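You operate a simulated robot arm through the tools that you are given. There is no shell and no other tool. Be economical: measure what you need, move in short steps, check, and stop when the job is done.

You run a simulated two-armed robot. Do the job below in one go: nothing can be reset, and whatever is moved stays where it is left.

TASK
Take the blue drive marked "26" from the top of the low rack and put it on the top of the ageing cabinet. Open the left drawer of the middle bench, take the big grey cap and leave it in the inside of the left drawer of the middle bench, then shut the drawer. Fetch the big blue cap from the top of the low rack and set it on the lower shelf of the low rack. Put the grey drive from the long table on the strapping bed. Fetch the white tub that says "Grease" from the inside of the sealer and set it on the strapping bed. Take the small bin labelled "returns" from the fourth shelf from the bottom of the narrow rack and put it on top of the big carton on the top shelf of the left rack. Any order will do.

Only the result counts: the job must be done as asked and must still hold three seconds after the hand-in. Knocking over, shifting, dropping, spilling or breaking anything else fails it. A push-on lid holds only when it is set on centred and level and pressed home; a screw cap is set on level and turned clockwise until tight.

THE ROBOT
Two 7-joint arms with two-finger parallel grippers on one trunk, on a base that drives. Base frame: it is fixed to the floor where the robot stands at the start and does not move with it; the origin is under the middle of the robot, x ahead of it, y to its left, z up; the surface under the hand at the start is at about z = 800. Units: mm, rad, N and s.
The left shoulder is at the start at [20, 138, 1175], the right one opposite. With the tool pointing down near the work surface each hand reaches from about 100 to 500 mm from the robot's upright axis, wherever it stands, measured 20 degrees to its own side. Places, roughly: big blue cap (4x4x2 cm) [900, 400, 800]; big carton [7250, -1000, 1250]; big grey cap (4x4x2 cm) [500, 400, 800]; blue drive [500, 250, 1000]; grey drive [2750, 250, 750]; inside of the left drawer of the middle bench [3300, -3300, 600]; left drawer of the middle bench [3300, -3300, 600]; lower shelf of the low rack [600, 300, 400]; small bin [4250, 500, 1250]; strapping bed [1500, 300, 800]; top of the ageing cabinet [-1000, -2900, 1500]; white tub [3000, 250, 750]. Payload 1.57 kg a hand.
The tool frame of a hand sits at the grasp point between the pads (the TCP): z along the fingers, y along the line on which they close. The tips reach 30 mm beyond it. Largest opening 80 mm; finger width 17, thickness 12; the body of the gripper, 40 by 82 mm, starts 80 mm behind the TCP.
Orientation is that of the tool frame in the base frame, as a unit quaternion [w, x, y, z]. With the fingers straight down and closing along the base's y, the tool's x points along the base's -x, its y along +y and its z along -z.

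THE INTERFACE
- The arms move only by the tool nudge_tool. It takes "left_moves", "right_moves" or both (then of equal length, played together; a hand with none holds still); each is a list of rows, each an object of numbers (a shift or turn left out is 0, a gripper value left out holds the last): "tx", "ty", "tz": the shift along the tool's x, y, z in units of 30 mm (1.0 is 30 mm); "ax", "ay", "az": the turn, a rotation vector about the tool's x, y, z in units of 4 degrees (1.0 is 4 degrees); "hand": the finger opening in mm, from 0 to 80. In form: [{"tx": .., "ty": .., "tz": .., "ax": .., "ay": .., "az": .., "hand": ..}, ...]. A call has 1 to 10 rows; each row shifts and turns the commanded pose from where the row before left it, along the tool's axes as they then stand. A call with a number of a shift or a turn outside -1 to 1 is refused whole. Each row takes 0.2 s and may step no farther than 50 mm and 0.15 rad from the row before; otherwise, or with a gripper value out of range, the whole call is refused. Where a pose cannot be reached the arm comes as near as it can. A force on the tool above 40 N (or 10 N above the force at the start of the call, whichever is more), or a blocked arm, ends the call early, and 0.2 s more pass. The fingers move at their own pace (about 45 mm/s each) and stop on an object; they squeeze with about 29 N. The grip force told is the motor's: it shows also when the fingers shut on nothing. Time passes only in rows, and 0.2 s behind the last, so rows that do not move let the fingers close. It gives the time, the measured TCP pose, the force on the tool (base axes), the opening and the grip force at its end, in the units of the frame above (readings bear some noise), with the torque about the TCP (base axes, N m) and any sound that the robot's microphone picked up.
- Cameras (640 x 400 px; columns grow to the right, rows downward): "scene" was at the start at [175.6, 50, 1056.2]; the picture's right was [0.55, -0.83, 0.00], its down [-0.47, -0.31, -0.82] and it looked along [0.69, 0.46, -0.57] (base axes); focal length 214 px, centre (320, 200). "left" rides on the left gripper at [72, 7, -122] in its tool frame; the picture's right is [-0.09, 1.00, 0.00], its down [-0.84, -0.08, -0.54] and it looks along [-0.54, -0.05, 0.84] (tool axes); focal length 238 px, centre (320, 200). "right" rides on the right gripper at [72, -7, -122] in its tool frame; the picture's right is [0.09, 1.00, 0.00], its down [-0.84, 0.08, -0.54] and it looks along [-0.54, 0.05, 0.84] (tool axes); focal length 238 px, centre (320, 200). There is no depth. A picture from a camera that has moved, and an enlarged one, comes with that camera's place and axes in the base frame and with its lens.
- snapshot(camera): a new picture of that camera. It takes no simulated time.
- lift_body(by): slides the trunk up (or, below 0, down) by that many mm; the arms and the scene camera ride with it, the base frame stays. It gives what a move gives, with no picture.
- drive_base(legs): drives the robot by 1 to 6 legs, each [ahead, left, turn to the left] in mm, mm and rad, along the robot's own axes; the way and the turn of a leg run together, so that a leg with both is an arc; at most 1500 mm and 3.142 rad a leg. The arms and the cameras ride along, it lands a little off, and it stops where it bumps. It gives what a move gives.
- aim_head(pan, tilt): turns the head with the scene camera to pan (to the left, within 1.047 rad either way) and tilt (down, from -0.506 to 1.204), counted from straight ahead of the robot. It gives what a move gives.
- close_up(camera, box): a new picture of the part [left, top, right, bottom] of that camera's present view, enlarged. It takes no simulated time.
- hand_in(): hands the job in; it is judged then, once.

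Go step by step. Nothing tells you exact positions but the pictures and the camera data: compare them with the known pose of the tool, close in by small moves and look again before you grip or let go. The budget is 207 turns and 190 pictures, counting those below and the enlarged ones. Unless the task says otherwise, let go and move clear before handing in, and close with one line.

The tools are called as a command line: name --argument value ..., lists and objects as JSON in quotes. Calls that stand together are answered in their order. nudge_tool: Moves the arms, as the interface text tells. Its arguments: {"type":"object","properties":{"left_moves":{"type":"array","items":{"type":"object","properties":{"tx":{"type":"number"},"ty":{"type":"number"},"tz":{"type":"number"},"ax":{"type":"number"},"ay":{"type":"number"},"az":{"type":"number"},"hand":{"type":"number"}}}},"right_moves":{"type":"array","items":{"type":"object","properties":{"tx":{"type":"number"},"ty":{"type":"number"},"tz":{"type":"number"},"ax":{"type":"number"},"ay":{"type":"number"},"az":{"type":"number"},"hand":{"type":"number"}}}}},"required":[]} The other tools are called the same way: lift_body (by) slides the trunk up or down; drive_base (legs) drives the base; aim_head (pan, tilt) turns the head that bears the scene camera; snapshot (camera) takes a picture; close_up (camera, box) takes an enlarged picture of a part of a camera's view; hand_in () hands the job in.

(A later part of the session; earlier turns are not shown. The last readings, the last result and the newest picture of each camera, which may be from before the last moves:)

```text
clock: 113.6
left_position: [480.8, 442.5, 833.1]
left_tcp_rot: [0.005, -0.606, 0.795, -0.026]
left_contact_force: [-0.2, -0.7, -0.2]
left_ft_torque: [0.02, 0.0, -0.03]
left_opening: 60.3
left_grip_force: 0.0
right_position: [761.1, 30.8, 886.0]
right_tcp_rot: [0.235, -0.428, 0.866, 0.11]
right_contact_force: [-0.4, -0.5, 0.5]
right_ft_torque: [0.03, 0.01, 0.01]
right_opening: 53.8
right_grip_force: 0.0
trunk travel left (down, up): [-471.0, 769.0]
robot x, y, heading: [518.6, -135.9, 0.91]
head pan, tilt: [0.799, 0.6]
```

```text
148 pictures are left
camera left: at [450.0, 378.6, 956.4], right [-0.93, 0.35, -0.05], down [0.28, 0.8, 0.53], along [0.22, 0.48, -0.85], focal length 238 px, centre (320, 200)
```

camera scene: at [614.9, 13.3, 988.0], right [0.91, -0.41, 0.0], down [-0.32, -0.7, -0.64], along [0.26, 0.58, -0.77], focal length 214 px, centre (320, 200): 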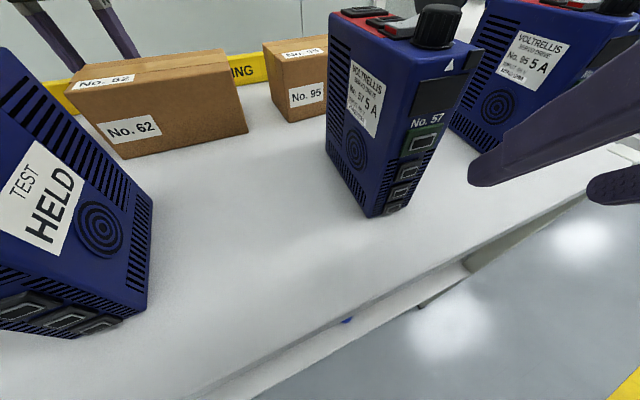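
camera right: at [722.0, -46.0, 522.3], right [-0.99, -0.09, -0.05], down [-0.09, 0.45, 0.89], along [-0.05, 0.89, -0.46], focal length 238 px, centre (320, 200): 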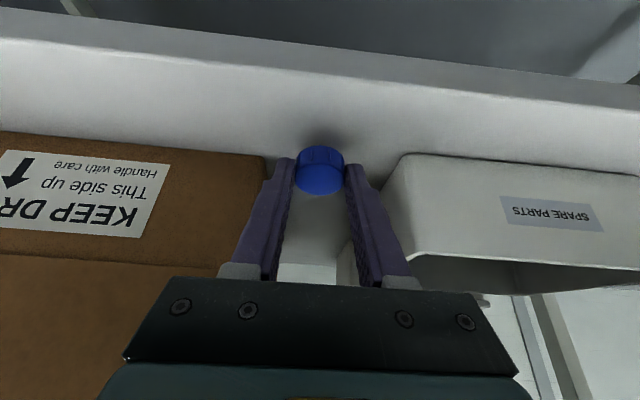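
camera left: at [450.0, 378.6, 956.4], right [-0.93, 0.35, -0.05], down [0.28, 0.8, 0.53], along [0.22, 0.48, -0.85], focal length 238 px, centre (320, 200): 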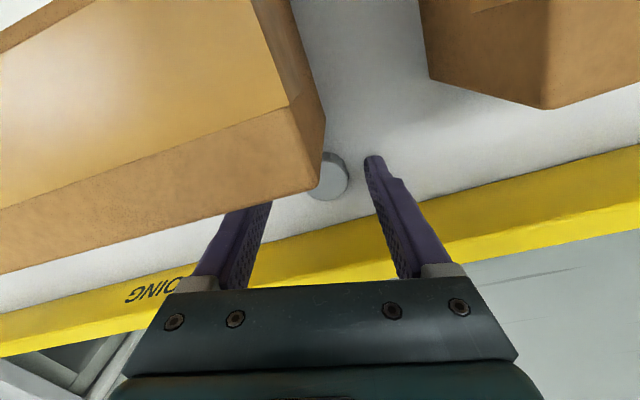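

nudge_tool --left_moves '[{"hand": 25}, {}, {}, {}]'

snapshot --camera "left"

```text
clock: 114.6
left_position: [480.4, 442.9, 832.9]
left_tcp_rot: [0.004, -0.606, 0.795, -0.025]
left_contact_force: [0.0, -0.7, 0.4]
left_ft_torque: [0.0, 0.04, 0.0]
left_opening: 28.5
left_grip_force: 29.3
right_position: [761.6, 31.5, 885.8]
right_tcp_rot: [0.234, -0.429, 0.865, 0.111]
right_contact_force: [0.8, 0.4, 0.0]
right_ft_torque: [-0.01, 0.01, -0.01]
right_opening: 54.1
right_grip_force: 0.1
trunk travel left (down, up): [-471.0, 769.0]
robot x, y, heading: [517.2, -135.2, 0.911]
head pan, tilt: [0.799, 0.6]
```

```text
147 pictures are left
camera left: at [449.9, 378.6, 956.4], right [-0.93, 0.35, -0.05], down [0.28, 0.8, 0.52], along [0.22, 0.48, -0.85], focal length 238 px, centre (320, 200)
```

left: 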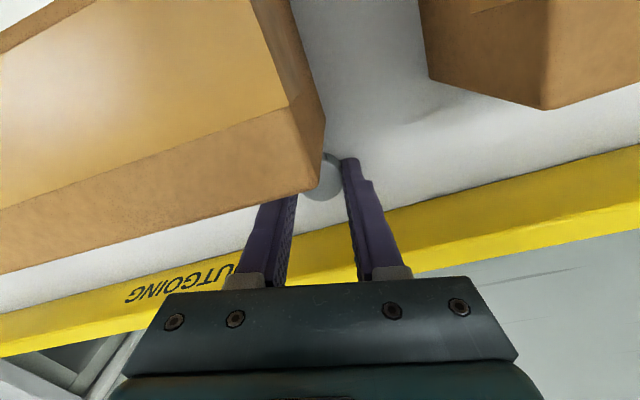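

lift_body --by 60

close_up --camera "left" --box '[240, 110, 400, 210]'

```text
clock: 115.6
left_position: [480.7, 442.1, 892.9]
left_tcp_rot: [0.004, -0.606, 0.795, -0.026]
left_contact_force: [1.0, -0.2, 0.3]
left_ft_torque: [-0.01, -0.05, 0.02]
left_opening: 28.7
left_grip_force: 28.9
right_position: [760.6, 30.9, 946.7]
right_tcp_rot: [0.234, -0.429, 0.865, 0.11]
right_contact_force: [0.1, 0.8, 0.2]
right_ft_torque: [0.02, 0.01, 0.02]
right_opening: 53.9
right_grip_force: 0.0
trunk travel left (down, up): [-531.0, 709.0]
robot x, y, heading: [520.1, -137.5, 0.908]
head pan, tilt: [0.799, 0.6]
```

```text
4.00 times, centred on (320, 160) of left
camera zoom: at [449.9, 378.4, 1016.3], right [-0.93, 0.35, -0.05], down [0.28, 0.81, 0.52], along [0.22, 0.48, -0.85], focal length 953 px, centre (320, 360)
```

zoom: 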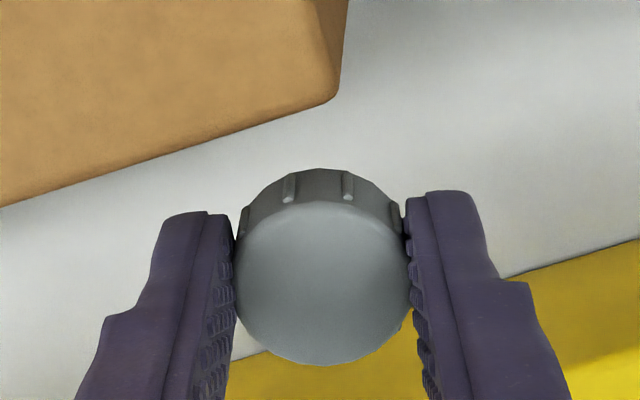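

The grey cap is firmly centred in the left hand. Next: raise, retract the left hand, and reposition for drive 26 with the right hand.

lift_body --by 180

nudge_tool --left_moves '[{"tx": 0.8}, {"tx": 0.8}, {"tx": 0.8}, {"tx": 0.8}, {"tx": 0.8}, {"tx": 0.8}]'

drive_base --legs '[[0, 0, 0.66], [-40, 110, 0]]'

nudge_tool --right_moves '[{"ay": 1, "hand": 80}, {"ay": 1}, {"ay": 1}, {"ay": 1}, {"ay": 1}, {"ay": 1}, {"ay": 1}, {"ay": 0.6}]'

snapshot --camera "right"

```text
clock: 117.6
left_position: [480.4, 442.6, 1073.5]
left_tcp_rot: [0.004, -0.606, 0.795, -0.025]
left_contact_force: [-0.5, 0.3, 0.6]
left_ft_torque: [0.01, 0.0, 0.01]
left_opening: 28.6
left_grip_force: 28.8
right_position: [760.5, 30.4, 1126.3]
right_tcp_rot: [0.234, -0.429, 0.865, 0.11]
right_contact_force: [0.6, 0.0, 0.3]
right_ft_torque: [0.0, 0.0, 0.0]
right_opening: 53.9
right_grip_force: 0.1
trunk travel left (down, up): [-711.0, 529.0]
robot x, y, heading: [515.0, -135.6, 0.911]
head pan, tilt: [0.799, 0.6]
```

```text
clock: 119.0
left_position: [442.0, 302.5, 1076.1]
left_tcp_rot: [0.004, -0.606, 0.795, -0.025]
left_contact_force: [-0.3, 0.2, 0.2]
left_ft_torque: [-0.02, -0.03, 0.01]
left_opening: 28.4
left_grip_force: 28.6
right_position: [760.0, 30.4, 1126.5]
right_tcp_rot: [0.234, -0.428, 0.866, 0.11]
right_contact_force: [0.5, -0.2, 0.3]
right_ft_torque: [-0.01, 0.02, 0.04]
right_opening: 54.0
right_grip_force: 0.1
trunk travel left (down, up): [-711.0, 529.0]
robot x, y, heading: [518.5, -137.9, 0.907]
head pan, tilt: [0.799, 0.6]
```

```text
clock: 122.0
left_position: [78.3, 123.5, 1076.8]
left_tcp_rot: [-0.012, 0.831, -0.555, 0.023]
left_contact_force: [-0.8, -0.6, -0.3]
left_ft_torque: [0.01, 0.0, -0.01]
left_opening: 28.7
left_grip_force: 28.9
right_position: [496.6, 104.2, 1126.3]
right_tcp_rot: [-0.186, 0.687, -0.679, -0.18]
right_contact_force: [0.5, 0.1, 0.2]
right_ft_torque: [0.02, 0.02, 0.0]
right_opening: 53.8
right_grip_force: 0.0
trunk travel left (down, up): [-711.0, 529.0]
robot x, y, heading: [409.4, -177.3, 1.571]
head pan, tilt: [0.799, 0.6]
```

```text
clock: 123.8
left_position: [78.4, 123.2, 1076.6]
left_tcp_rot: [-0.012, 0.831, -0.555, 0.022]
left_contact_force: [-0.3, -0.1, -0.9]
left_ft_torque: [-0.02, 0.01, 0.01]
left_opening: 28.2
left_grip_force: 28.7
right_position: [497.9, 103.9, 1126.1]
right_tcp_rot: [0.0, 0.71, -0.704, 0.006]
right_contact_force: [0.9, 0.0, 0.1]
right_ft_torque: [-0.02, 0.02, -0.01]
right_opening: 80.1
right_grip_force: 0.1
trunk travel left (down, up): [-711.0, 529.0]
robot x, y, heading: [411.1, -180.3, 1.577]
head pan, tilt: [0.799, 0.6]
```

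```text
145 pictures are left
camera right: at [503.8, 34.8, 1249.3], right [-0.99, -0.1, -0.01], down [-0.09, 0.84, 0.53], along [-0.05, 0.53, -0.85], focal length 238 px, centre (320, 200)
```

right: 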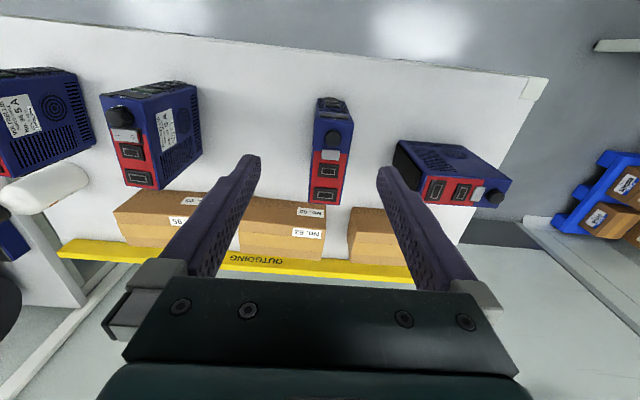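

Drive 26's top is centred near [478, 170, 934]. I'll centre the right hand over it and descend partway.

nudge_tool --right_moves '[{"tx": -0.68, "ty": 0.22}, {"tx": -0.68, "ty": 0.22}, {"tx": -0.67, "ty": 0.22}, {"tz": 0.8}, {"tz": 0.8}]'

lift_body --by -80

snapshot --camera "right"

```text
clock: 125.0
left_position: [77.8, 121.9, 1077.8]
left_tcp_rot: [-0.012, 0.831, -0.556, 0.022]
left_contact_force: [0.2, 0.0, -0.7]
left_ft_torque: [0.0, -0.04, -0.02]
left_opening: 28.7
left_grip_force: 28.7
right_position: [478.2, 164.1, 1077.6]
right_tcp_rot: [-0.001, 0.71, -0.704, 0.006]
right_contact_force: [0.8, 0.2, 0.1]
right_ft_torque: [0.0, 0.02, 0.02]
right_opening: 79.7
right_grip_force: 0.0
trunk travel left (down, up): [-711.0, 529.0]
robot x, y, heading: [411.1, -175.8, 1.569]
head pan, tilt: [0.799, 0.6]
```

```text
clock: 126.2
left_position: [78.5, 122.9, 996.8]
left_tcp_rot: [-0.012, 0.832, -0.555, 0.023]
left_contact_force: [0.3, -0.5, -0.1]
left_ft_torque: [0.01, 0.0, -0.01]
left_opening: 28.5
left_grip_force: 28.6
right_position: [477.7, 164.0, 996.2]
right_tcp_rot: [-0.001, 0.71, -0.704, 0.006]
right_contact_force: [-0.8, -0.5, -0.3]
right_ft_torque: [-0.01, -0.03, 0.0]
right_opening: 80.4
right_grip_force: 0.0
trunk travel left (down, up): [-631.0, 609.0]
robot x, y, heading: [408.8, -175.0, 1.576]
head pan, tilt: [0.799, 0.6]
```

```text
144 pictures are left
camera right: at [484.5, 95.0, 1120.1], right [-0.99, -0.1, -0.01], down [-0.09, 0.84, 0.54], along [-0.05, 0.53, -0.84], focal length 238 px, centre (320, 200)
```

right: 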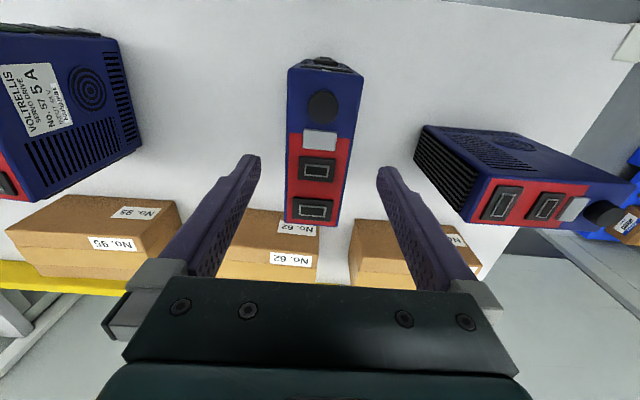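

nudge_tool --right_moves '[{"tx": -0.3}, {"tz": 0.8}, {"tz": 0.8}, {"tz": 0.8}, {"tz": 0.6}]'

snapshot --camera "right"

```text
clock: 127.4
left_position: [77.1, 123.6, 996.9]
left_tcp_rot: [-0.012, 0.831, -0.555, 0.023]
left_contact_force: [-0.3, -0.3, 0.1]
left_ft_torque: [-0.03, 0.02, -0.02]
left_opening: 28.8
left_grip_force: 28.5
right_position: [477.9, 172.9, 907.9]
right_tcp_rot: [-0.001, 0.71, -0.704, 0.006]
right_contact_force: [-0.3, -0.1, 0.3]
right_ft_torque: [-0.01, 0.01, 0.0]
right_opening: 80.0
right_grip_force: 0.0
trunk travel left (down, up): [-631.0, 609.0]
robot x, y, heading: [411.5, -173.2, 1.572]
head pan, tilt: [0.799, 0.6]
```

```text
143 pictures are left
camera right: at [485.5, 103.7, 1030.3], right [-0.99, -0.1, -0.01], down [-0.09, 0.84, 0.54], along [-0.05, 0.53, -0.84], focal length 238 px, centre (320, 200)
```

right: 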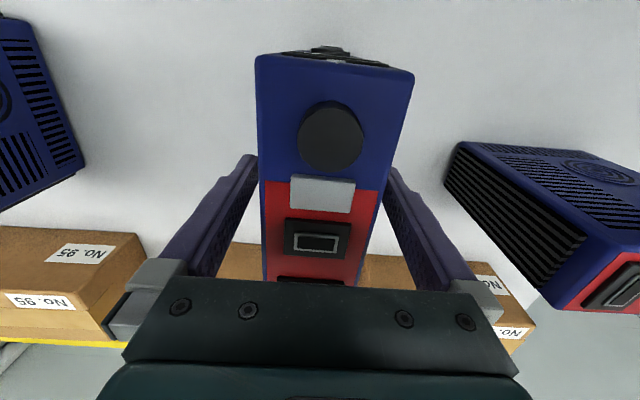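

nudge_tool --right_moves '[{"hand": 40}, {}, {}, {}, {}]'

lift_body --by 100

snapshot --camera "right"

```text
clock: 128.6
left_position: [77.7, 122.9, 997.0]
left_tcp_rot: [-0.012, 0.831, -0.555, 0.023]
left_contact_force: [-0.4, -0.1, 0.6]
left_ft_torque: [0.02, -0.01, -0.03]
left_opening: 28.3
left_grip_force: 29.3
right_position: [478.6, 173.5, 908.1]
right_tcp_rot: [-0.001, 0.71, -0.704, 0.006]
right_contact_force: [0.1, 0.5, 0.9]
right_ft_torque: [-0.03, 0.15, -0.13]
right_opening: 50.2
right_grip_force: 29.0
trunk travel left (down, up): [-631.0, 609.0]
robot x, y, heading: [407.0, -176.9, 1.575]
head pan, tilt: [0.799, 0.6]
```

```text
clock: 129.9
left_position: [78.0, 122.2, 1097.1]
left_tcp_rot: [-0.012, 0.831, -0.555, 0.022]
left_contact_force: [0.7, -0.4, -0.2]
left_ft_torque: [0.02, 0.02, -0.02]
left_opening: 28.4
left_grip_force: 28.9
right_position: [478.0, 172.1, 1007.2]
right_tcp_rot: [0.0, 0.71, -0.705, 0.006]
right_contact_force: [0.0, -0.5, -8.1]
right_ft_torque: [0.06, 0.02, 0.02]
right_opening: 50.1
right_grip_force: 29.1
trunk travel left (down, up): [-731.0, 509.0]
robot x, y, heading: [410.4, -176.7, 1.567]
head pan, tilt: [0.799, 0.6]
```

```text
142 pictures are left
camera right: at [485.6, 103.1, 1130.2], right [-0.99, -0.1, -0.01], down [-0.09, 0.84, 0.53], along [-0.05, 0.53, -0.85], focal length 238 px, centre (320, 200)
```

right: 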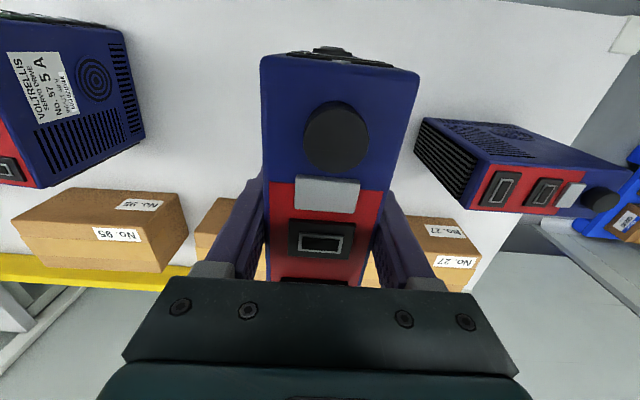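

Drive 26 is held (~0.85 kg). Backing out and turning to look toward the ageing cabinet.

drive_base --legs '[[-600, 0, 0], [0, 0, 2.57]]'

aim_head --pan 0.0 --tilt 0.2

snapshot --camera "scene"

```text
clock: 139.4
left_position: [532.7, -1203.4, 1097.8]
left_tcp_rot: [-0.025, 0.763, 0.646, -0.006]
left_contact_force: [-0.7, 0.0, 0.2]
left_ft_torque: [0.03, -0.01, 0.02]
left_opening: 28.5
left_grip_force: 28.9
right_position: [166.8, -1032.9, 1008.8]
right_tcp_rot: [-0.007, 0.872, 0.489, 0.001]
right_contact_force: [0.2, -0.3, -7.0]
right_ft_torque: [-0.02, -0.02, 0.0]
right_opening: 50.1
right_grip_force: 29.0
trunk travel left (down, up): [-731.0, 509.0]
robot x, y, heading: [409.7, -776.5, -2.123]
head pan, tilt: [0.799, 0.6]
```

```text
clock: 140.5
left_position: [532.9, -1202.7, 1097.0]
left_tcp_rot: [-0.025, 0.763, 0.646, -0.005]
left_contact_force: [0.2, 0.2, -0.7]
left_ft_torque: [-0.01, 0.02, -0.02]
left_opening: 28.5
left_grip_force: 29.2
right_position: [167.1, -1033.3, 1007.1]
right_tcp_rot: [-0.007, 0.873, 0.488, 0.001]
right_contact_force: [1.3, -0.8, -8.0]
right_ft_torque: [-0.06, 0.03, 0.02]
right_opening: 50.0
right_grip_force: 28.9
trunk travel left (down, up): [-731.0, 509.0]
robot x, y, heading: [412.9, -774.7, -2.132]
head pan, tilt: [0.0, 0.201]
```

```text
141 pictures are left
camera scene: at [310.9, -936.9, 1274.0], right [-0.85, 0.53, 0.0], down [0.11, 0.17, -0.98], along [-0.52, -0.83, -0.2], focal length 214 px, centre (320, 200)
```

scene: 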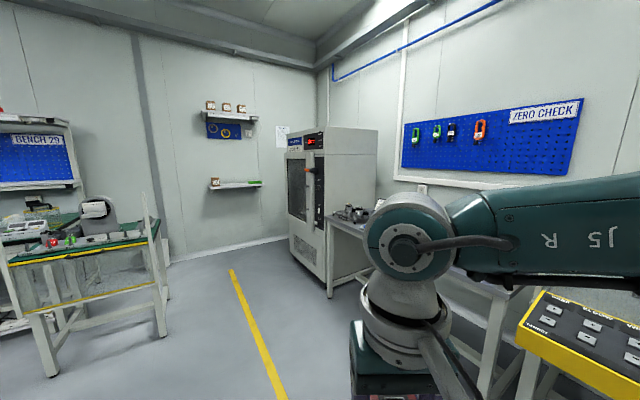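

The ageing cabinet stands in the corner, its door facing +x. I'll zoom on its top.

close_up --camera "scene" --box '[270, 110, 398, 190]'

```text
5.00 times, centred on (334, 150) of scene
camera zoom: at [310.9, -936.9, 1274.0], right [-0.85, 0.53, 0.0], down [0.11, 0.17, -0.98], along [-0.52, -0.83, -0.2], focal length 1072 px, centre (250, 450)
```

zoom: 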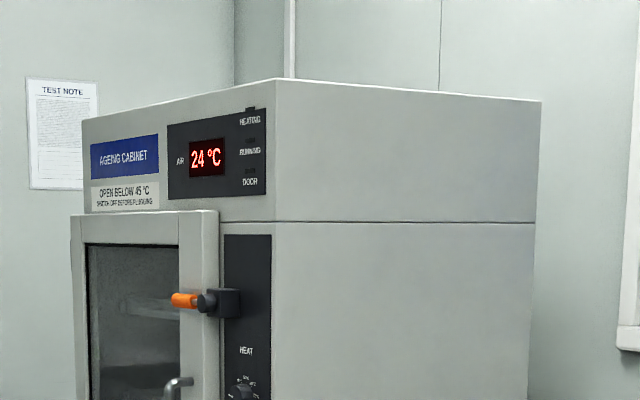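

The cabinet top is at z ≈ 1510, x −1250…−680, y −3210…−2420. I'll raise the drive and trunk, and drive to a spot in front of it.

nudge_tool --right_moves '[{"tz": -0.9}, {"tz": -0.9}, {"tz": -0.9}, {"tz": -0.9}, {"tz": -0.9}, {"tz": -0.9}]'

drive_base --legs '[[930, 220, 0], [930, 220, 0], [0, 0, -1.01]]'

lift_body --by 300

snapshot --camera "scene"

```text
clock: 141.9
left_position: [534.2, -1203.6, 1096.9]
left_tcp_rot: [-0.026, 0.763, 0.646, -0.005]
left_contact_force: [-1.4, -0.2, 0.0]
left_ft_torque: [0.0, -0.02, 0.01]
left_opening: 28.3
left_grip_force: 29.0
right_position: [168.0, -1035.6, 1169.4]
right_tcp_rot: [-0.007, 0.873, 0.488, 0.002]
right_contact_force: [0.2, -1.0, -8.5]
right_ft_torque: [0.0, 0.01, -0.03]
right_opening: 49.7
right_grip_force: 29.0
trunk travel left (down, up): [-731.0, 509.0]
robot x, y, heading: [408.4, -775.3, -2.125]
head pan, tilt: [0.0, 0.201]
```

```text
clock: 154.1
left_position: [-503.3, -2924.6, 1096.3]
left_tcp_rot: [-0.025, 0.981, 0.192, 0.008]
left_contact_force: [-0.6, 0.8, -0.6]
left_ft_torque: [-0.03, 0.0, 0.0]
left_opening: 28.6
left_grip_force: 29.2
right_position: [-552.3, -2524.4, 1171.5]
right_tcp_rot: [-0.006, 1.0, 0.002, 0.004]
right_contact_force: [0.5, 0.3, -7.5]
right_ft_torque: [-0.02, 0.04, 0.01]
right_opening: 49.9
right_grip_force: 28.7
trunk travel left (down, up): [-731.0, 509.0]
robot x, y, heading: [-205.1, -2594.8, 3.135]
head pan, tilt: [0.0, 0.201]
```

```text
clock: 157.1
left_position: [-505.1, -2924.3, 1396.8]
left_tcp_rot: [-0.025, 0.981, 0.193, 0.008]
left_contact_force: [0.2, -0.3, 0.0]
left_ft_torque: [0.01, -0.01, 0.01]
left_opening: 28.2
left_grip_force: 29.6
right_position: [-553.3, -2525.1, 1468.5]
right_tcp_rot: [-0.005, 1.0, 0.001, 0.005]
right_contact_force: [0.1, 0.0, -8.0]
right_ft_torque: [-0.03, 0.06, 0.02]
right_opening: 50.0
right_grip_force: 29.3
trunk travel left (down, up): [-1031.0, 209.0]
robot x, y, heading: [-200.3, -2593.8, 3.138]
head pan, tilt: [0.0, 0.201]
```

```text
139 pictures are left
camera scene: at [-394.1, -2592.5, 1574.0], right [0.0, 1.0, 0.0], down [0.2, 0.0, -0.98], along [-0.98, 0.0, -0.2], focal length 214 px, centre (320, 200)
```

scene: 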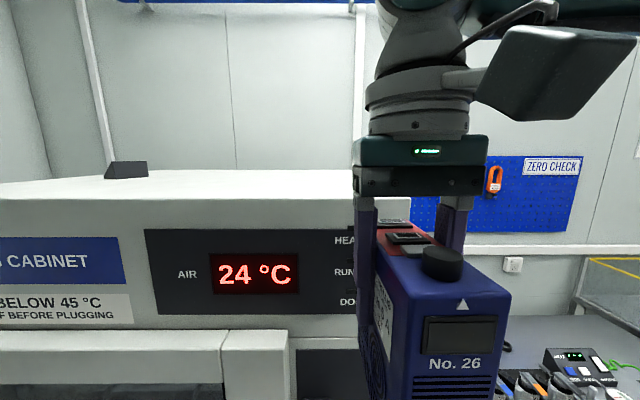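

Label "No. 26" confirmed; the top is at about z 1518. Raising fully, then advancing over the top.

lift_body --by 209

drive_base --legs '[[0, 95, 0], [190, 0, 0]]'

nudge_tool --right_moves '[{"tx": -0.8}, {"tx": -0.8}]'

aim_head --pan 0.0 --tilt 0.5

snapshot --camera "scene"

snapshot --camera "right"

```text
clock: 159.3
left_position: [-503.2, -2923.0, 1605.6]
left_tcp_rot: [-0.023, 0.981, 0.193, 0.007]
left_contact_force: [0.0, -0.3, -0.3]
left_ft_torque: [0.0, 0.02, -0.02]
left_opening: 28.5
left_grip_force: 28.8
right_position: [-552.7, -2524.3, 1678.2]
right_tcp_rot: [-0.005, 1.0, 0.002, 0.005]
right_contact_force: [0.5, -0.7, -7.6]
right_ft_torque: [0.01, 0.08, -0.02]
right_opening: 50.1
right_grip_force: 28.8
trunk travel left (down, up): [-1240.0, 0.0]
robot x, y, heading: [-199.1, -2595.2, 3.139]
head pan, tilt: [0.0, 0.201]
```

```text
clock: 161.6
left_position: [-693.3, -3018.5, 1605.2]
left_tcp_rot: [-0.024, 0.981, 0.193, 0.007]
left_contact_force: [-0.4, 0.3, -0.2]
left_ft_torque: [0.0, 0.02, -0.02]
left_opening: 28.7
left_grip_force: 29.1
right_position: [-741.5, -2619.3, 1677.9]
right_tcp_rot: [-0.005, 1.0, 0.002, 0.004]
right_contact_force: [0.4, 0.4, -8.4]
right_ft_torque: [0.02, 0.05, 0.0]
right_opening: 49.9
right_grip_force: 29.1
trunk travel left (down, up): [-1240.0, 0.0]
robot x, y, heading: [-392.3, -2689.6, 3.139]
head pan, tilt: [0.0, 0.201]
```

```text
clock: 162.2
left_position: [-693.4, -3019.2, 1605.3]
left_tcp_rot: [-0.025, 0.981, 0.193, 0.007]
left_contact_force: [0.3, 0.2, -0.5]
left_ft_torque: [0.03, -0.03, -0.05]
left_opening: 28.3
left_grip_force: 28.1
right_position: [-790.3, -2618.5, 1677.1]
right_tcp_rot: [-0.005, 1.0, 0.001, 0.004]
right_contact_force: [-0.6, 0.4, -7.7]
right_ft_torque: [-0.04, 0.04, -0.02]
right_opening: 50.0
right_grip_force: 28.5
trunk travel left (down, up): [-1240.0, 0.0]
robot x, y, heading: [-392.5, -2688.4, 3.141]
head pan, tilt: [0.0, 0.201]
```

```text
clock: 163.0
left_position: [-692.6, -3017.3, 1605.2]
left_tcp_rot: [-0.024, 0.981, 0.193, 0.007]
left_contact_force: [-0.1, -0.5, 0.2]
left_ft_torque: [0.01, 0.03, 0.0]
left_opening: 28.4
left_grip_force: 28.6
right_position: [-789.1, -2619.9, 1677.2]
right_tcp_rot: [-0.004, 1.0, 0.002, 0.005]
right_contact_force: [0.9, 0.9, -9.2]
right_ft_torque: [-0.01, 0.05, 0.01]
right_opening: 49.8
right_grip_force: 29.3
trunk travel left (down, up): [-1240.0, 0.0]
robot x, y, heading: [-394.0, -2685.3, 3.135]
head pan, tilt: [0.0, 0.499]
```

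```text
138 pictures are left
camera scene: at [-581.4, -2686.3, 1755.4], right [0.0, 1.0, 0.0], down [0.48, 0.0, -0.88], along [-0.88, 0.0, -0.48], focal length 214 px, centre (320, 200)
```

scene: 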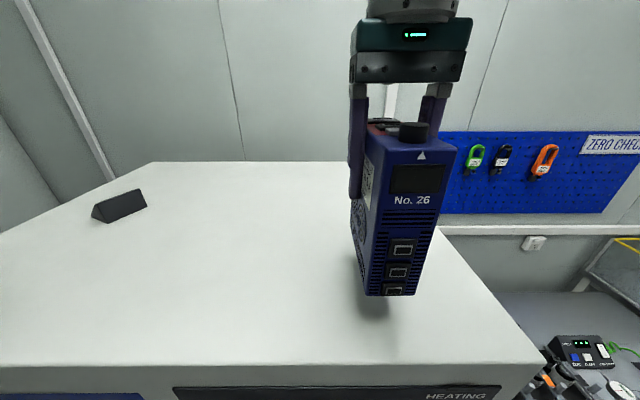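

```text
137 pictures are left
camera right: at [-718.4, -2611.5, 1800.4], right [0.1, -1.0, -0.01], down [-0.84, -0.09, 0.53], along [-0.53, -0.04, -0.85], focal length 238 px, centre (320, 200)
```

right: 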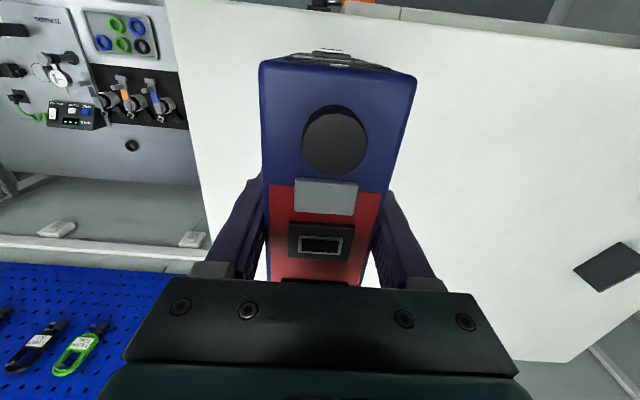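

The drive hovers above a clear part of the top. Lowering with the arm in small steps.

nudge_tool --right_moves '[{"tz": 0.6}, {"tz": 0.6}, {"tz": 0.15}, {"tz": 0.15}]'

close_up --camera "scene" --box '[310, 200, 500, 360]'

```text
clock: 164.0
left_position: [-694.1, -3017.3, 1605.0]
left_tcp_rot: [-0.024, 0.981, 0.192, 0.008]
left_contact_force: [-0.3, -1.4, -0.1]
left_ft_torque: [0.0, 0.0, 0.02]
left_opening: 28.6
left_grip_force: 28.7
right_position: [-788.8, -2618.8, 1634.1]
right_tcp_rot: [-0.005, 1.0, 0.001, 0.004]
right_contact_force: [-0.6, -0.5, -7.9]
right_ft_torque: [-0.05, 0.04, -0.03]
right_opening: 49.8
right_grip_force: 28.7
trunk travel left (down, up): [-1240.0, 0.0]
robot x, y, heading: [-394.3, -2688.0, 3.132]
head pan, tilt: [0.0, 0.499]
```

```text
2.50 times, centred on (405, 280) of scene
camera zoom: at [-581.4, -2686.3, 1755.4], right [0.0, 1.0, 0.0], down [0.48, 0.0, -0.88], along [-0.88, 0.0, -0.48], focal length 536 px, centre (108, 0)
```

zoom: 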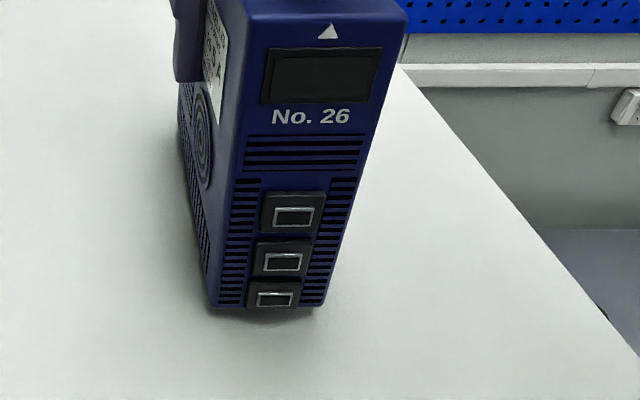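

nudge_tool --right_moves '[{"tz": 0.12}, {"tz": 0.12}, {"tz": 0.12}]'

```text
clock: 164.8
left_position: [-694.2, -3018.7, 1606.8]
left_tcp_rot: [-0.026, 0.981, 0.194, 0.006]
left_contact_force: [0.3, -0.1, -0.7]
left_ft_torque: [-0.02, 0.0, 0.0]
left_opening: 28.5
left_grip_force: 28.4
right_position: [-791.8, -2618.0, 1625.7]
right_tcp_rot: [-0.004, 1.0, 0.002, 0.001]
right_contact_force: [4.5, 4.0, 22.6]
right_ft_torque: [-0.32, 0.04, 0.11]
right_opening: 49.7
right_grip_force: 29.1
trunk travel left (down, up): [-1240.0, 0.0]
robot x, y, heading: [-393.4, -2689.6, 3.135]
head pan, tilt: [0.0, 0.499]
```

Contact felt (z ≈ 1626). Releasing and rising.

nudge_tool --right_moves '[{"tz": -0.05}, {"hand": 78}, {}, {}, {"tz": -0.5}, {"tz": -0.9}, {"tz": -0.9}, {"tz": -0.9}, {"tz": -0.9}]'

snapshot --camera "scene"

```text
clock: 166.8
left_position: [-694.4, -3017.7, 1605.8]
left_tcp_rot: [-0.024, 0.981, 0.193, 0.008]
left_contact_force: [-0.1, 0.7, -0.4]
left_ft_torque: [0.02, 0.0, -0.01]
left_opening: 28.4
left_grip_force: 29.1
right_position: [-786.1, -2616.7, 1728.9]
right_tcp_rot: [-0.006, 1.0, -0.003, 0.029]
right_contact_force: [-0.1, 0.0, -0.1]
right_ft_torque: [0.05, 0.03, -0.01]
right_opening: 78.0
right_grip_force: 0.1
trunk travel left (down, up): [-1240.0, 0.0]
robot x, y, heading: [-393.0, -2688.0, 3.144]
head pan, tilt: [0.0, 0.499]
```

```text
135 pictures are left
camera scene: at [-581.4, -2686.3, 1755.5], right [0.0, 1.0, 0.0], down [0.48, 0.0, -0.88], along [-0.88, 0.0, -0.48], focal length 214 px, centre (320, 200)
```

scene: 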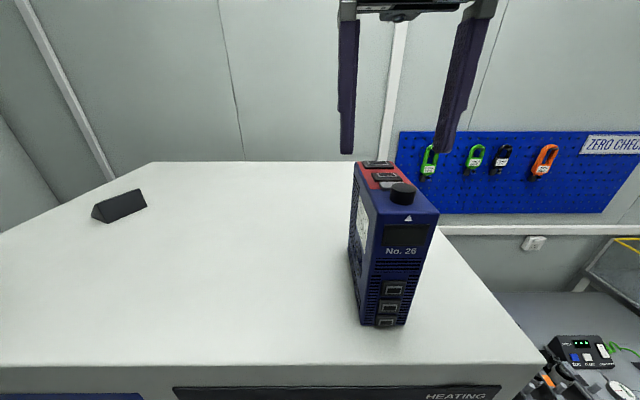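

Drive 26 stands on the cabinet. Backing out, then turning towards the benches for a look.

nudge_tool --right_moves '[{"tz": -0.9}]'

drive_base --legs '[[-450, 0, 0], [0, -1000, 0], [0, 0, 2.6]]'

lift_body --by -350

aim_head --pan 0.0 --tilt 0.25

snapshot --camera "scene"

```text
clock: 167.4
left_position: [-693.1, -3018.4, 1606.3]
left_tcp_rot: [-0.024, 0.981, 0.192, 0.008]
left_contact_force: [-0.2, 0.0, 0.1]
left_ft_torque: [0.04, -0.01, 0.03]
left_opening: 28.3
left_grip_force: 29.3
right_position: [-779.9, -2617.1, 1731.6]
right_tcp_rot: [-0.004, 0.998, -0.005, 0.061]
right_contact_force: [0.8, 0.2, -0.3]
right_ft_torque: [-0.01, 0.02, -0.01]
right_opening: 78.1
right_grip_force: 0.0
trunk travel left (down, up): [-1240.0, 0.0]
robot x, y, heading: [-392.8, -2691.1, 3.139]
head pan, tilt: [0.0, 0.499]
stopped in row 1 (right hand): the arm was blocked; the commanded pose is now the measured one
```

```text
clock: 181.0
left_position: [491.0, -1573.1, 1606.3]
left_tcp_rot: [-0.014, 0.085, 0.996, -0.022]
left_contact_force: [0.6, 0.3, -0.6]
left_ft_torque: [0.03, -0.03, -0.02]
left_opening: 28.6
left_grip_force: 29.2
right_position: [349.4, -1959.5, 1731.6]
right_tcp_rot: [-0.061, 0.279, 0.958, 0.013]
right_contact_force: [-0.4, -0.5, -0.1]
right_ft_torque: [0.0, -0.01, -0.02]
right_opening: 78.0
right_grip_force: 0.0
trunk travel left (down, up): [-1240.0, 0.0]
robot x, y, heading: [61.6, -1693.9, -0.563]
head pan, tilt: [0.0, 0.499]
```

```text
clock: 184.4
left_position: [489.4, -1572.4, 1255.3]
left_tcp_rot: [-0.015, 0.085, 0.996, -0.021]
left_contact_force: [-0.3, -0.5, -0.4]
left_ft_torque: [0.01, -0.01, -0.02]
left_opening: 28.6
left_grip_force: 29.1
right_position: [350.1, -1959.6, 1381.0]
right_tcp_rot: [-0.061, 0.28, 0.958, 0.013]
right_contact_force: [-0.6, 0.6, 0.1]
right_ft_torque: [-0.03, -0.02, 0.0]
right_opening: 78.1
right_grip_force: 0.0
trunk travel left (down, up): [-890.0, 350.0]
robot x, y, heading: [63.0, -1694.4, -0.56]
head pan, tilt: [0.0, 0.499]
```

```text
clock: 185.2
left_position: [490.3, -1572.9, 1254.8]
left_tcp_rot: [-0.013, 0.085, 0.996, -0.022]
left_contact_force: [-0.7, -0.8, 0.4]
left_ft_torque: [-0.02, 0.0, 0.02]
left_opening: 28.3
left_grip_force: 29.2
right_position: [349.4, -1959.3, 1381.0]
right_tcp_rot: [-0.06, 0.281, 0.958, 0.013]
right_contact_force: [0.5, 0.4, 0.0]
right_ft_torque: [0.02, 0.01, 0.01]
right_opening: 78.0
right_grip_force: 0.1
trunk travel left (down, up): [-890.0, 350.0]
robot x, y, heading: [60.6, -1694.1, -0.563]
head pan, tilt: [0.0, 0.25]
```

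```text
134 pictures are left
camera scene: at [226.1, -1795.0, 1428.6], right [-0.53, -0.85, 0.0], down [-0.21, 0.13, -0.97], along [0.82, -0.52, -0.25], focal length 214 px, centre (320, 200)
```

scene: 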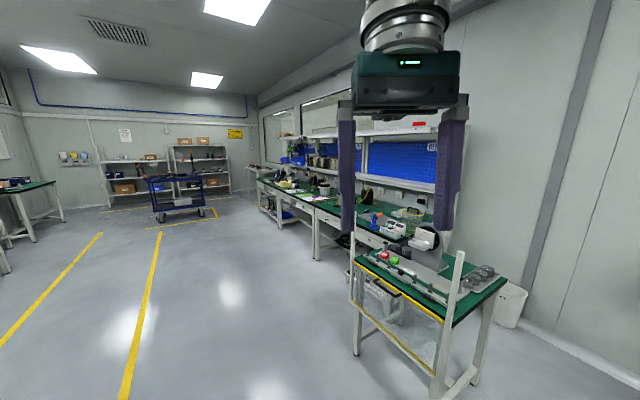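

Benches line the −y wall with fronts facing +y. I'll drive to x ≈ 3100 and face them.

drive_base --legs '[[0, 0, 0.563], [1500, 0, 0], [1500, 0, 0], [0, 0, -1.571]]'

aim_head --pan 0.0 --tilt 0.35

snapshot --camera "scene"

```text
clock: 205.0
left_position: [3388.9, -2000.7, 1256.5]
left_tcp_rot: [-0.023, 0.556, 0.831, -0.012]
left_contact_force: [1.1, 0.3, 0.0]
left_ft_torque: [-0.02, 0.01, -0.03]
left_opening: 28.6
left_grip_force: 29.1
right_position: [2986.8, -2087.5, 1380.9]
right_tcp_rot: [-0.047, 0.707, 0.704, 0.041]
right_contact_force: [0.0, -0.2, -0.1]
right_ft_torque: [0.01, -0.01, 0.01]
right_opening: 78.1
right_grip_force: 0.0
trunk travel left (down, up): [-890.0, 350.0]
robot x, y, heading: [3058.9, -1697.1, -1.57]
head pan, tilt: [0.0, 0.25]
```

```text
clock: 205.7
left_position: [3390.0, -2000.4, 1255.4]
left_tcp_rot: [-0.023, 0.556, 0.831, -0.012]
left_contact_force: [0.7, -1.1, -0.2]
left_ft_torque: [0.0, -0.01, -0.03]
left_opening: 28.5
left_grip_force: 28.3
right_position: [2989.3, -2088.9, 1381.9]
right_tcp_rot: [-0.046, 0.708, 0.704, 0.041]
right_contact_force: [0.7, -0.2, -0.6]
right_ft_torque: [-0.01, 0.01, 0.0]
right_opening: 78.1
right_grip_force: 0.0
trunk travel left (down, up): [-890.0, 350.0]
robot x, y, heading: [3055.6, -1699.8, -1.57]
head pan, tilt: [0.0, 0.351]
```

```text
133 pictures are left
camera scene: at [3060.4, -1892.5, 1419.2], right [-1.0, 0.0, 0.0], down [0.0, 0.34, -0.94], along [0.0, -0.94, -0.34], focal length 214 px, centre (320, 200)
```

scene: 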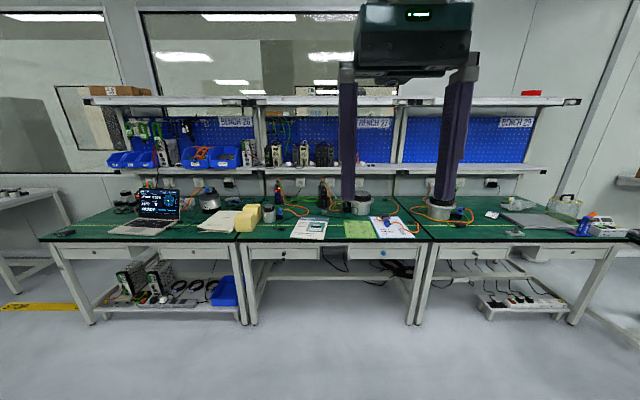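

close_up --camera "scene" --box '[220, 180, 450, 330]'

```text
2.67 times, centred on (335, 255) of scene
camera zoom: at [3060.4, -1892.5, 1419.2], right [-1.0, 0.0, 0.0], down [0.0, 0.34, -0.94], along [0.0, -0.94, -0.34], focal length 572 px, centre (280, 53)
```

zoom: 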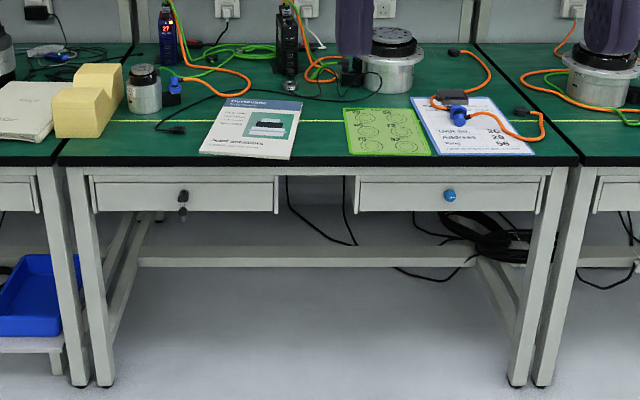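

The left drawer of the middle bench (bench 27) is at about x 3280, with a dark knob. I'll move closer, lower the trunk and look at the knob.

drive_base --legs '[[450, 300, 0]]'

lift_body --by -400

aim_head --pan -0.1 --tilt 0.4

snapshot --camera "scene"

close_up --camera "scene" --box '[260, 140, 420, 240]'

```text
clock: 208.8
left_position: [3687.7, -2451.0, 1256.6]
left_tcp_rot: [-0.023, 0.556, 0.831, -0.012]
left_contact_force: [-0.3, 0.1, -0.6]
left_ft_torque: [-0.02, -0.02, 0.03]
left_opening: 28.5
left_grip_force: 29.3
right_position: [3285.4, -2538.9, 1381.6]
right_tcp_rot: [-0.047, 0.708, 0.703, 0.041]
right_contact_force: [0.0, 0.5, 0.6]
right_ft_torque: [0.01, 0.02, -0.01]
right_opening: 78.1
right_grip_force: 0.0
trunk travel left (down, up): [-890.0, 350.0]
robot x, y, heading: [3359.3, -2149.6, -1.574]
head pan, tilt: [0.0, 0.351]
```

```text
clock: 212.6
left_position: [3687.7, -2450.1, 855.9]
left_tcp_rot: [-0.023, 0.556, 0.831, -0.012]
left_contact_force: [-0.5, 0.1, -0.5]
left_ft_torque: [0.03, -0.04, -0.01]
left_opening: 28.7
left_grip_force: 28.4
right_position: [3285.0, -2538.2, 980.7]
right_tcp_rot: [-0.046, 0.708, 0.703, 0.041]
right_contact_force: [0.6, 0.2, -0.6]
right_ft_torque: [0.03, 0.05, -0.01]
right_opening: 78.1
right_grip_force: 0.0
trunk travel left (down, up): [-490.0, 750.0]
robot x, y, heading: [3355.6, -2154.2, -1.575]
head pan, tilt: [0.0, 0.351]
```

```text
clock: 213.3
left_position: [3687.3, -2451.4, 856.3]
left_tcp_rot: [-0.022, 0.556, 0.831, -0.012]
left_contact_force: [0.4, -0.9, 0.1]
left_ft_torque: [0.0, 0.01, 0.01]
left_opening: 28.5
left_grip_force: 29.1
right_position: [3284.8, -2539.2, 981.1]
right_tcp_rot: [-0.047, 0.708, 0.703, 0.04]
right_contact_force: [0.2, 0.2, -1.4]
right_ft_torque: [0.05, -0.01, 0.0]
right_opening: 78.1
right_grip_force: 0.0
trunk travel left (down, up): [-490.0, 750.0]
robot x, y, heading: [3353.9, -2151.9, -1.57]
head pan, tilt: [-0.099, 0.4]
```

```text
131 pictures are left
camera scene: at [3349.5, -2342.5, 1014.7], right [-1.0, 0.1, 0.0], down [0.04, 0.39, -0.92], along [-0.09, -0.92, -0.39], focal length 214 px, centre (320, 200)
```

scene: 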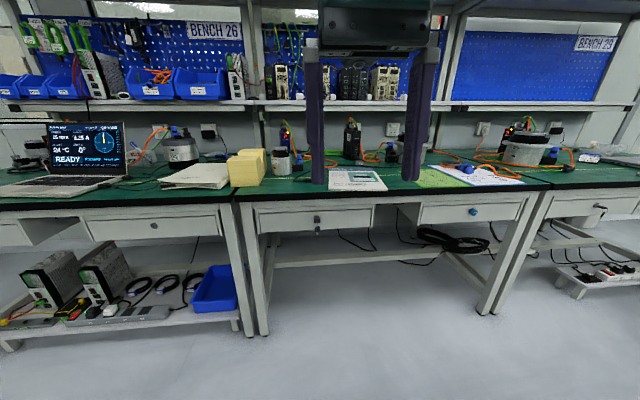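

```text
4.00 times, centred on (340, 190) of scene
camera zoom: at [3349.5, -2342.5, 1014.7], right [-1.0, 0.1, 0.0], down [0.04, 0.39, -0.92], along [-0.09, -0.92, -0.39], focal length 858 px, centre (240, 240)
```

zoom: 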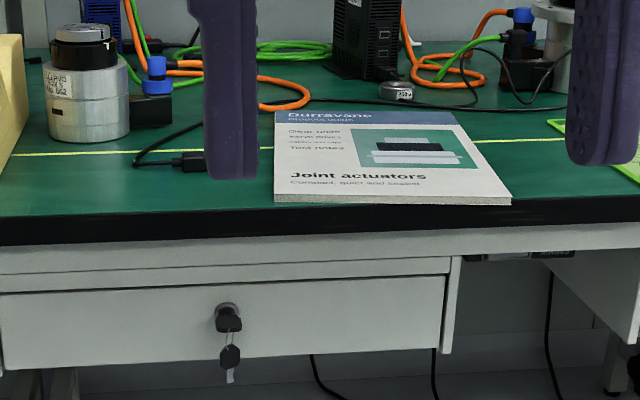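

The left drawer has a lock with a key in it (lock at about [3291, −3055, 629]) and no separate handle. I'll go nearer and look closely.

drive_base --legs '[[250, 0, 0]]'

lift_body --by -200

aim_head --pan -0.1 --tilt 0.4

close_up --camera "scene" --box '[240, 120, 440, 245]'

snapshot --camera "right"

```text
clock: 215.1
left_position: [3687.8, -2699.9, 856.2]
left_tcp_rot: [-0.023, 0.556, 0.831, -0.012]
left_contact_force: [0.6, -0.1, 0.2]
left_ft_torque: [0.0, -0.01, -0.03]
left_opening: 28.5
left_grip_force: 28.9
right_position: [3286.2, -2787.9, 982.5]
right_tcp_rot: [-0.046, 0.709, 0.703, 0.041]
right_contact_force: [-0.2, -0.2, 0.2]
right_ft_torque: [-0.01, -0.02, 0.0]
right_opening: 78.1
right_grip_force: 0.1
trunk travel left (down, up): [-490.0, 750.0]
robot x, y, heading: [3356.9, -2399.4, -1.57]
head pan, tilt: [-0.099, 0.4]
```

```text
clock: 217.3
left_position: [3687.7, -2701.1, 655.8]
left_tcp_rot: [-0.023, 0.555, 0.832, -0.012]
left_contact_force: [-0.1, -0.4, 0.0]
left_ft_torque: [0.02, 0.0, 0.03]
left_opening: 28.6
left_grip_force: 29.2
right_position: [3285.4, -2787.8, 782.1]
right_tcp_rot: [-0.047, 0.708, 0.704, 0.042]
right_contact_force: [0.2, 1.3, 0.3]
right_ft_torque: [0.02, 0.01, 0.0]
right_opening: 78.1
right_grip_force: 0.1
trunk travel left (down, up): [-290.0, 950.0]
robot x, y, heading: [3356.5, -2401.0, -1.572]
head pan, tilt: [-0.099, 0.4]
```

```text
clock: 217.9
left_position: [3687.1, -2699.2, 655.8]
left_tcp_rot: [-0.023, 0.555, 0.831, -0.012]
left_contact_force: [-0.1, 0.4, 0.2]
left_ft_torque: [-0.03, 0.0, 0.01]
left_opening: 28.4
left_grip_force: 28.9
right_position: [3285.4, -2787.0, 781.3]
right_tcp_rot: [-0.047, 0.708, 0.704, 0.042]
right_contact_force: [0.5, -0.2, -0.2]
right_ft_torque: [-0.01, 0.01, -0.02]
right_opening: 78.1
right_grip_force: 0.0
trunk travel left (down, up): [-290.0, 950.0]
robot x, y, heading: [3355.7, -2400.1, -1.576]
head pan, tilt: [-0.099, 0.4]
```

```text
3.20 times, centred on (340, 182) of scene
camera zoom: at [3349.7, -2591.6, 814.7], right [-1.0, 0.1, 0.0], down [0.04, 0.39, -0.92], along [-0.09, -0.92, -0.39], focal length 686 px, centre (256, 256)
```

zoom: 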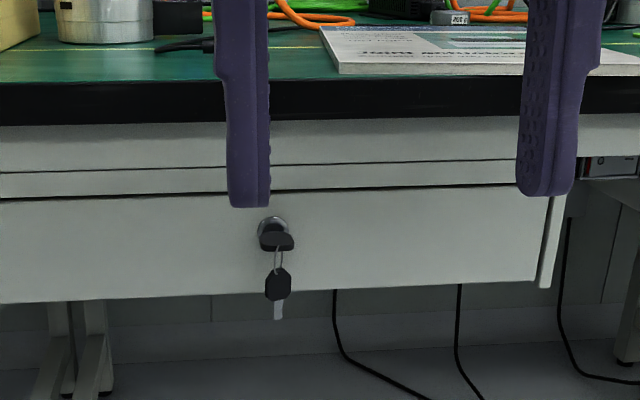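

```text
128 pictures are left
camera right: at [3281.2, -2730.3, 911.5], right [1.0, 0.09, 0.0], down [0.08, -0.9, 0.43], along [0.04, -0.43, -0.9], focal length 238 px, centre (320, 200)
```

right: 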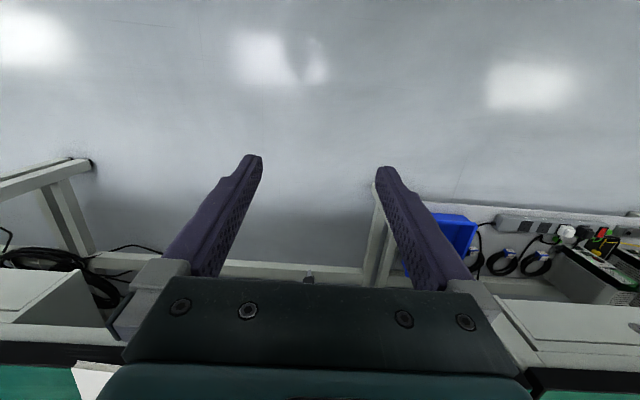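

close_up --camera "scene" --box '[305, 175, 345, 225]'

aim_head --pan -0.5 --tilt 0.4

snapshot --camera "scene"

```text
8.00 times, centred on (325, 200) of scene
camera zoom: at [3349.7, -2591.6, 814.7], right [-1.0, 0.1, 0.0], down [0.04, 0.39, -0.92], along [-0.09, -0.92, -0.39], focal length 1716 px, centre (280, 200)
```

zoom: 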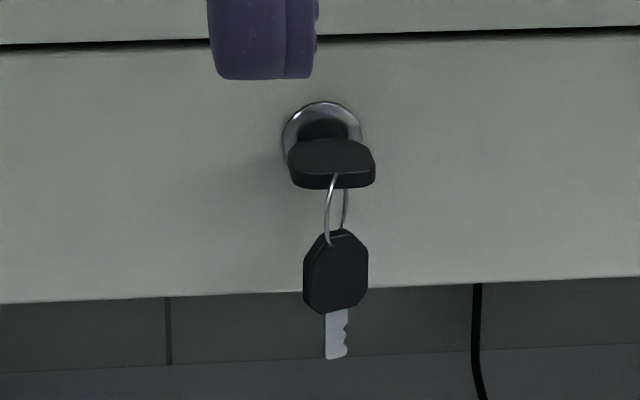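

```text
clock: 218.8
left_position: [3689.1, -2700.9, 656.3]
left_tcp_rot: [-0.023, 0.556, 0.831, -0.012]
left_contact_force: [-0.8, 0.1, -0.5]
left_ft_torque: [0.02, 0.02, 0.04]
left_opening: 28.5
left_grip_force: 29.2
right_position: [3285.3, -2788.7, 781.9]
right_tcp_rot: [-0.047, 0.708, 0.703, 0.041]
right_contact_force: [0.0, 0.4, 0.2]
right_ft_torque: [0.0, 0.0, 0.03]
right_opening: 78.1
right_grip_force: 0.0
trunk travel left (down, up): [-290.0, 950.0]
robot x, y, heading: [3356.5, -2399.3, -1.565]
head pan, tilt: [-0.499, 0.4]
```

```text
126 pictures are left
camera scene: at [3314.6, -2580.8, 814.7], right [-0.88, 0.48, 0.0], down [0.19, 0.34, -0.92], along [-0.44, -0.81, -0.39], focal length 214 px, centre (320, 200)
```

scene: 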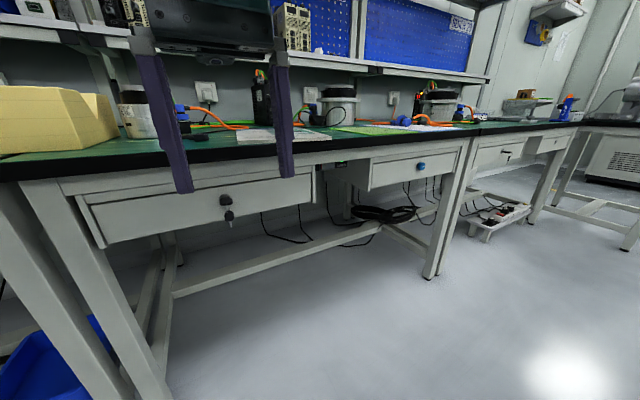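

The key's bow lies horizontal in the lock; it is the only thing to pull (and turn, if locked). I'll bring the right hand towards a forward-pointing pose.

nudge_tool --right_moves '[{"ay": -1, "tx": -0.2}, {"ay": -1, "tx": -0.2}, {"ay": -1, "tx": -0.2}, {"ay": -1, "tx": -0.2}, {"ay": -1, "tx": -0.2}, {"ay": -1}, {"ay": -1}, {"ay": -1}, {"ay": -1}, {"ay": -1}]'

nudge_tool --right_moves '[{"ay": -1}, {"ay": -1}, {"ay": -1}, {"ay": -1}, {"ay": -1}, {"ay": -1}, {"ay": -1}, {"ay": -1}, {"ay": -1}, {"ay": -1}]'

```text
clock: 221.0
left_position: [3687.6, -2698.7, 655.6]
left_tcp_rot: [-0.023, 0.555, 0.832, -0.012]
left_contact_force: [0.5, 0.3, -0.5]
left_ft_torque: [0.0, 0.02, 0.0]
left_opening: 28.5
left_grip_force: 29.4
right_position: [3284.9, -2817.6, 783.1]
right_tcp_rot: [0.196, 0.68, 0.677, -0.203]
right_contact_force: [-0.6, 0.5, 0.1]
right_ft_torque: [-0.02, 0.03, -0.03]
right_opening: 78.0
right_grip_force: 0.0
trunk travel left (down, up): [-290.0, 950.0]
robot x, y, heading: [3353.3, -2398.3, -1.569]
head pan, tilt: [-0.499, 0.4]
```

```text
clock: 223.4
left_position: [3686.8, -2699.4, 656.0]
left_tcp_rot: [-0.024, 0.555, 0.831, -0.012]
left_contact_force: [-0.2, 0.1, -0.3]
left_ft_torque: [0.03, -0.01, 0.0]
left_opening: 28.5
left_grip_force: 29.2
right_position: [3278.9, -2805.2, 743.2]
right_tcp_rot: [0.386, 0.595, 0.583, -0.397]
right_contact_force: [-0.3, 0.0, -0.4]
right_ft_torque: [0.01, 0.03, 0.01]
right_opening: 78.0
right_grip_force: 0.0
trunk travel left (down, up): [-290.0, 950.0]
robot x, y, heading: [3356.7, -2401.6, -1.574]
head pan, tilt: [-0.499, 0.4]
stopped in row 10 (right hand): the arm was blocked; the commanded pose is now the measured one
```

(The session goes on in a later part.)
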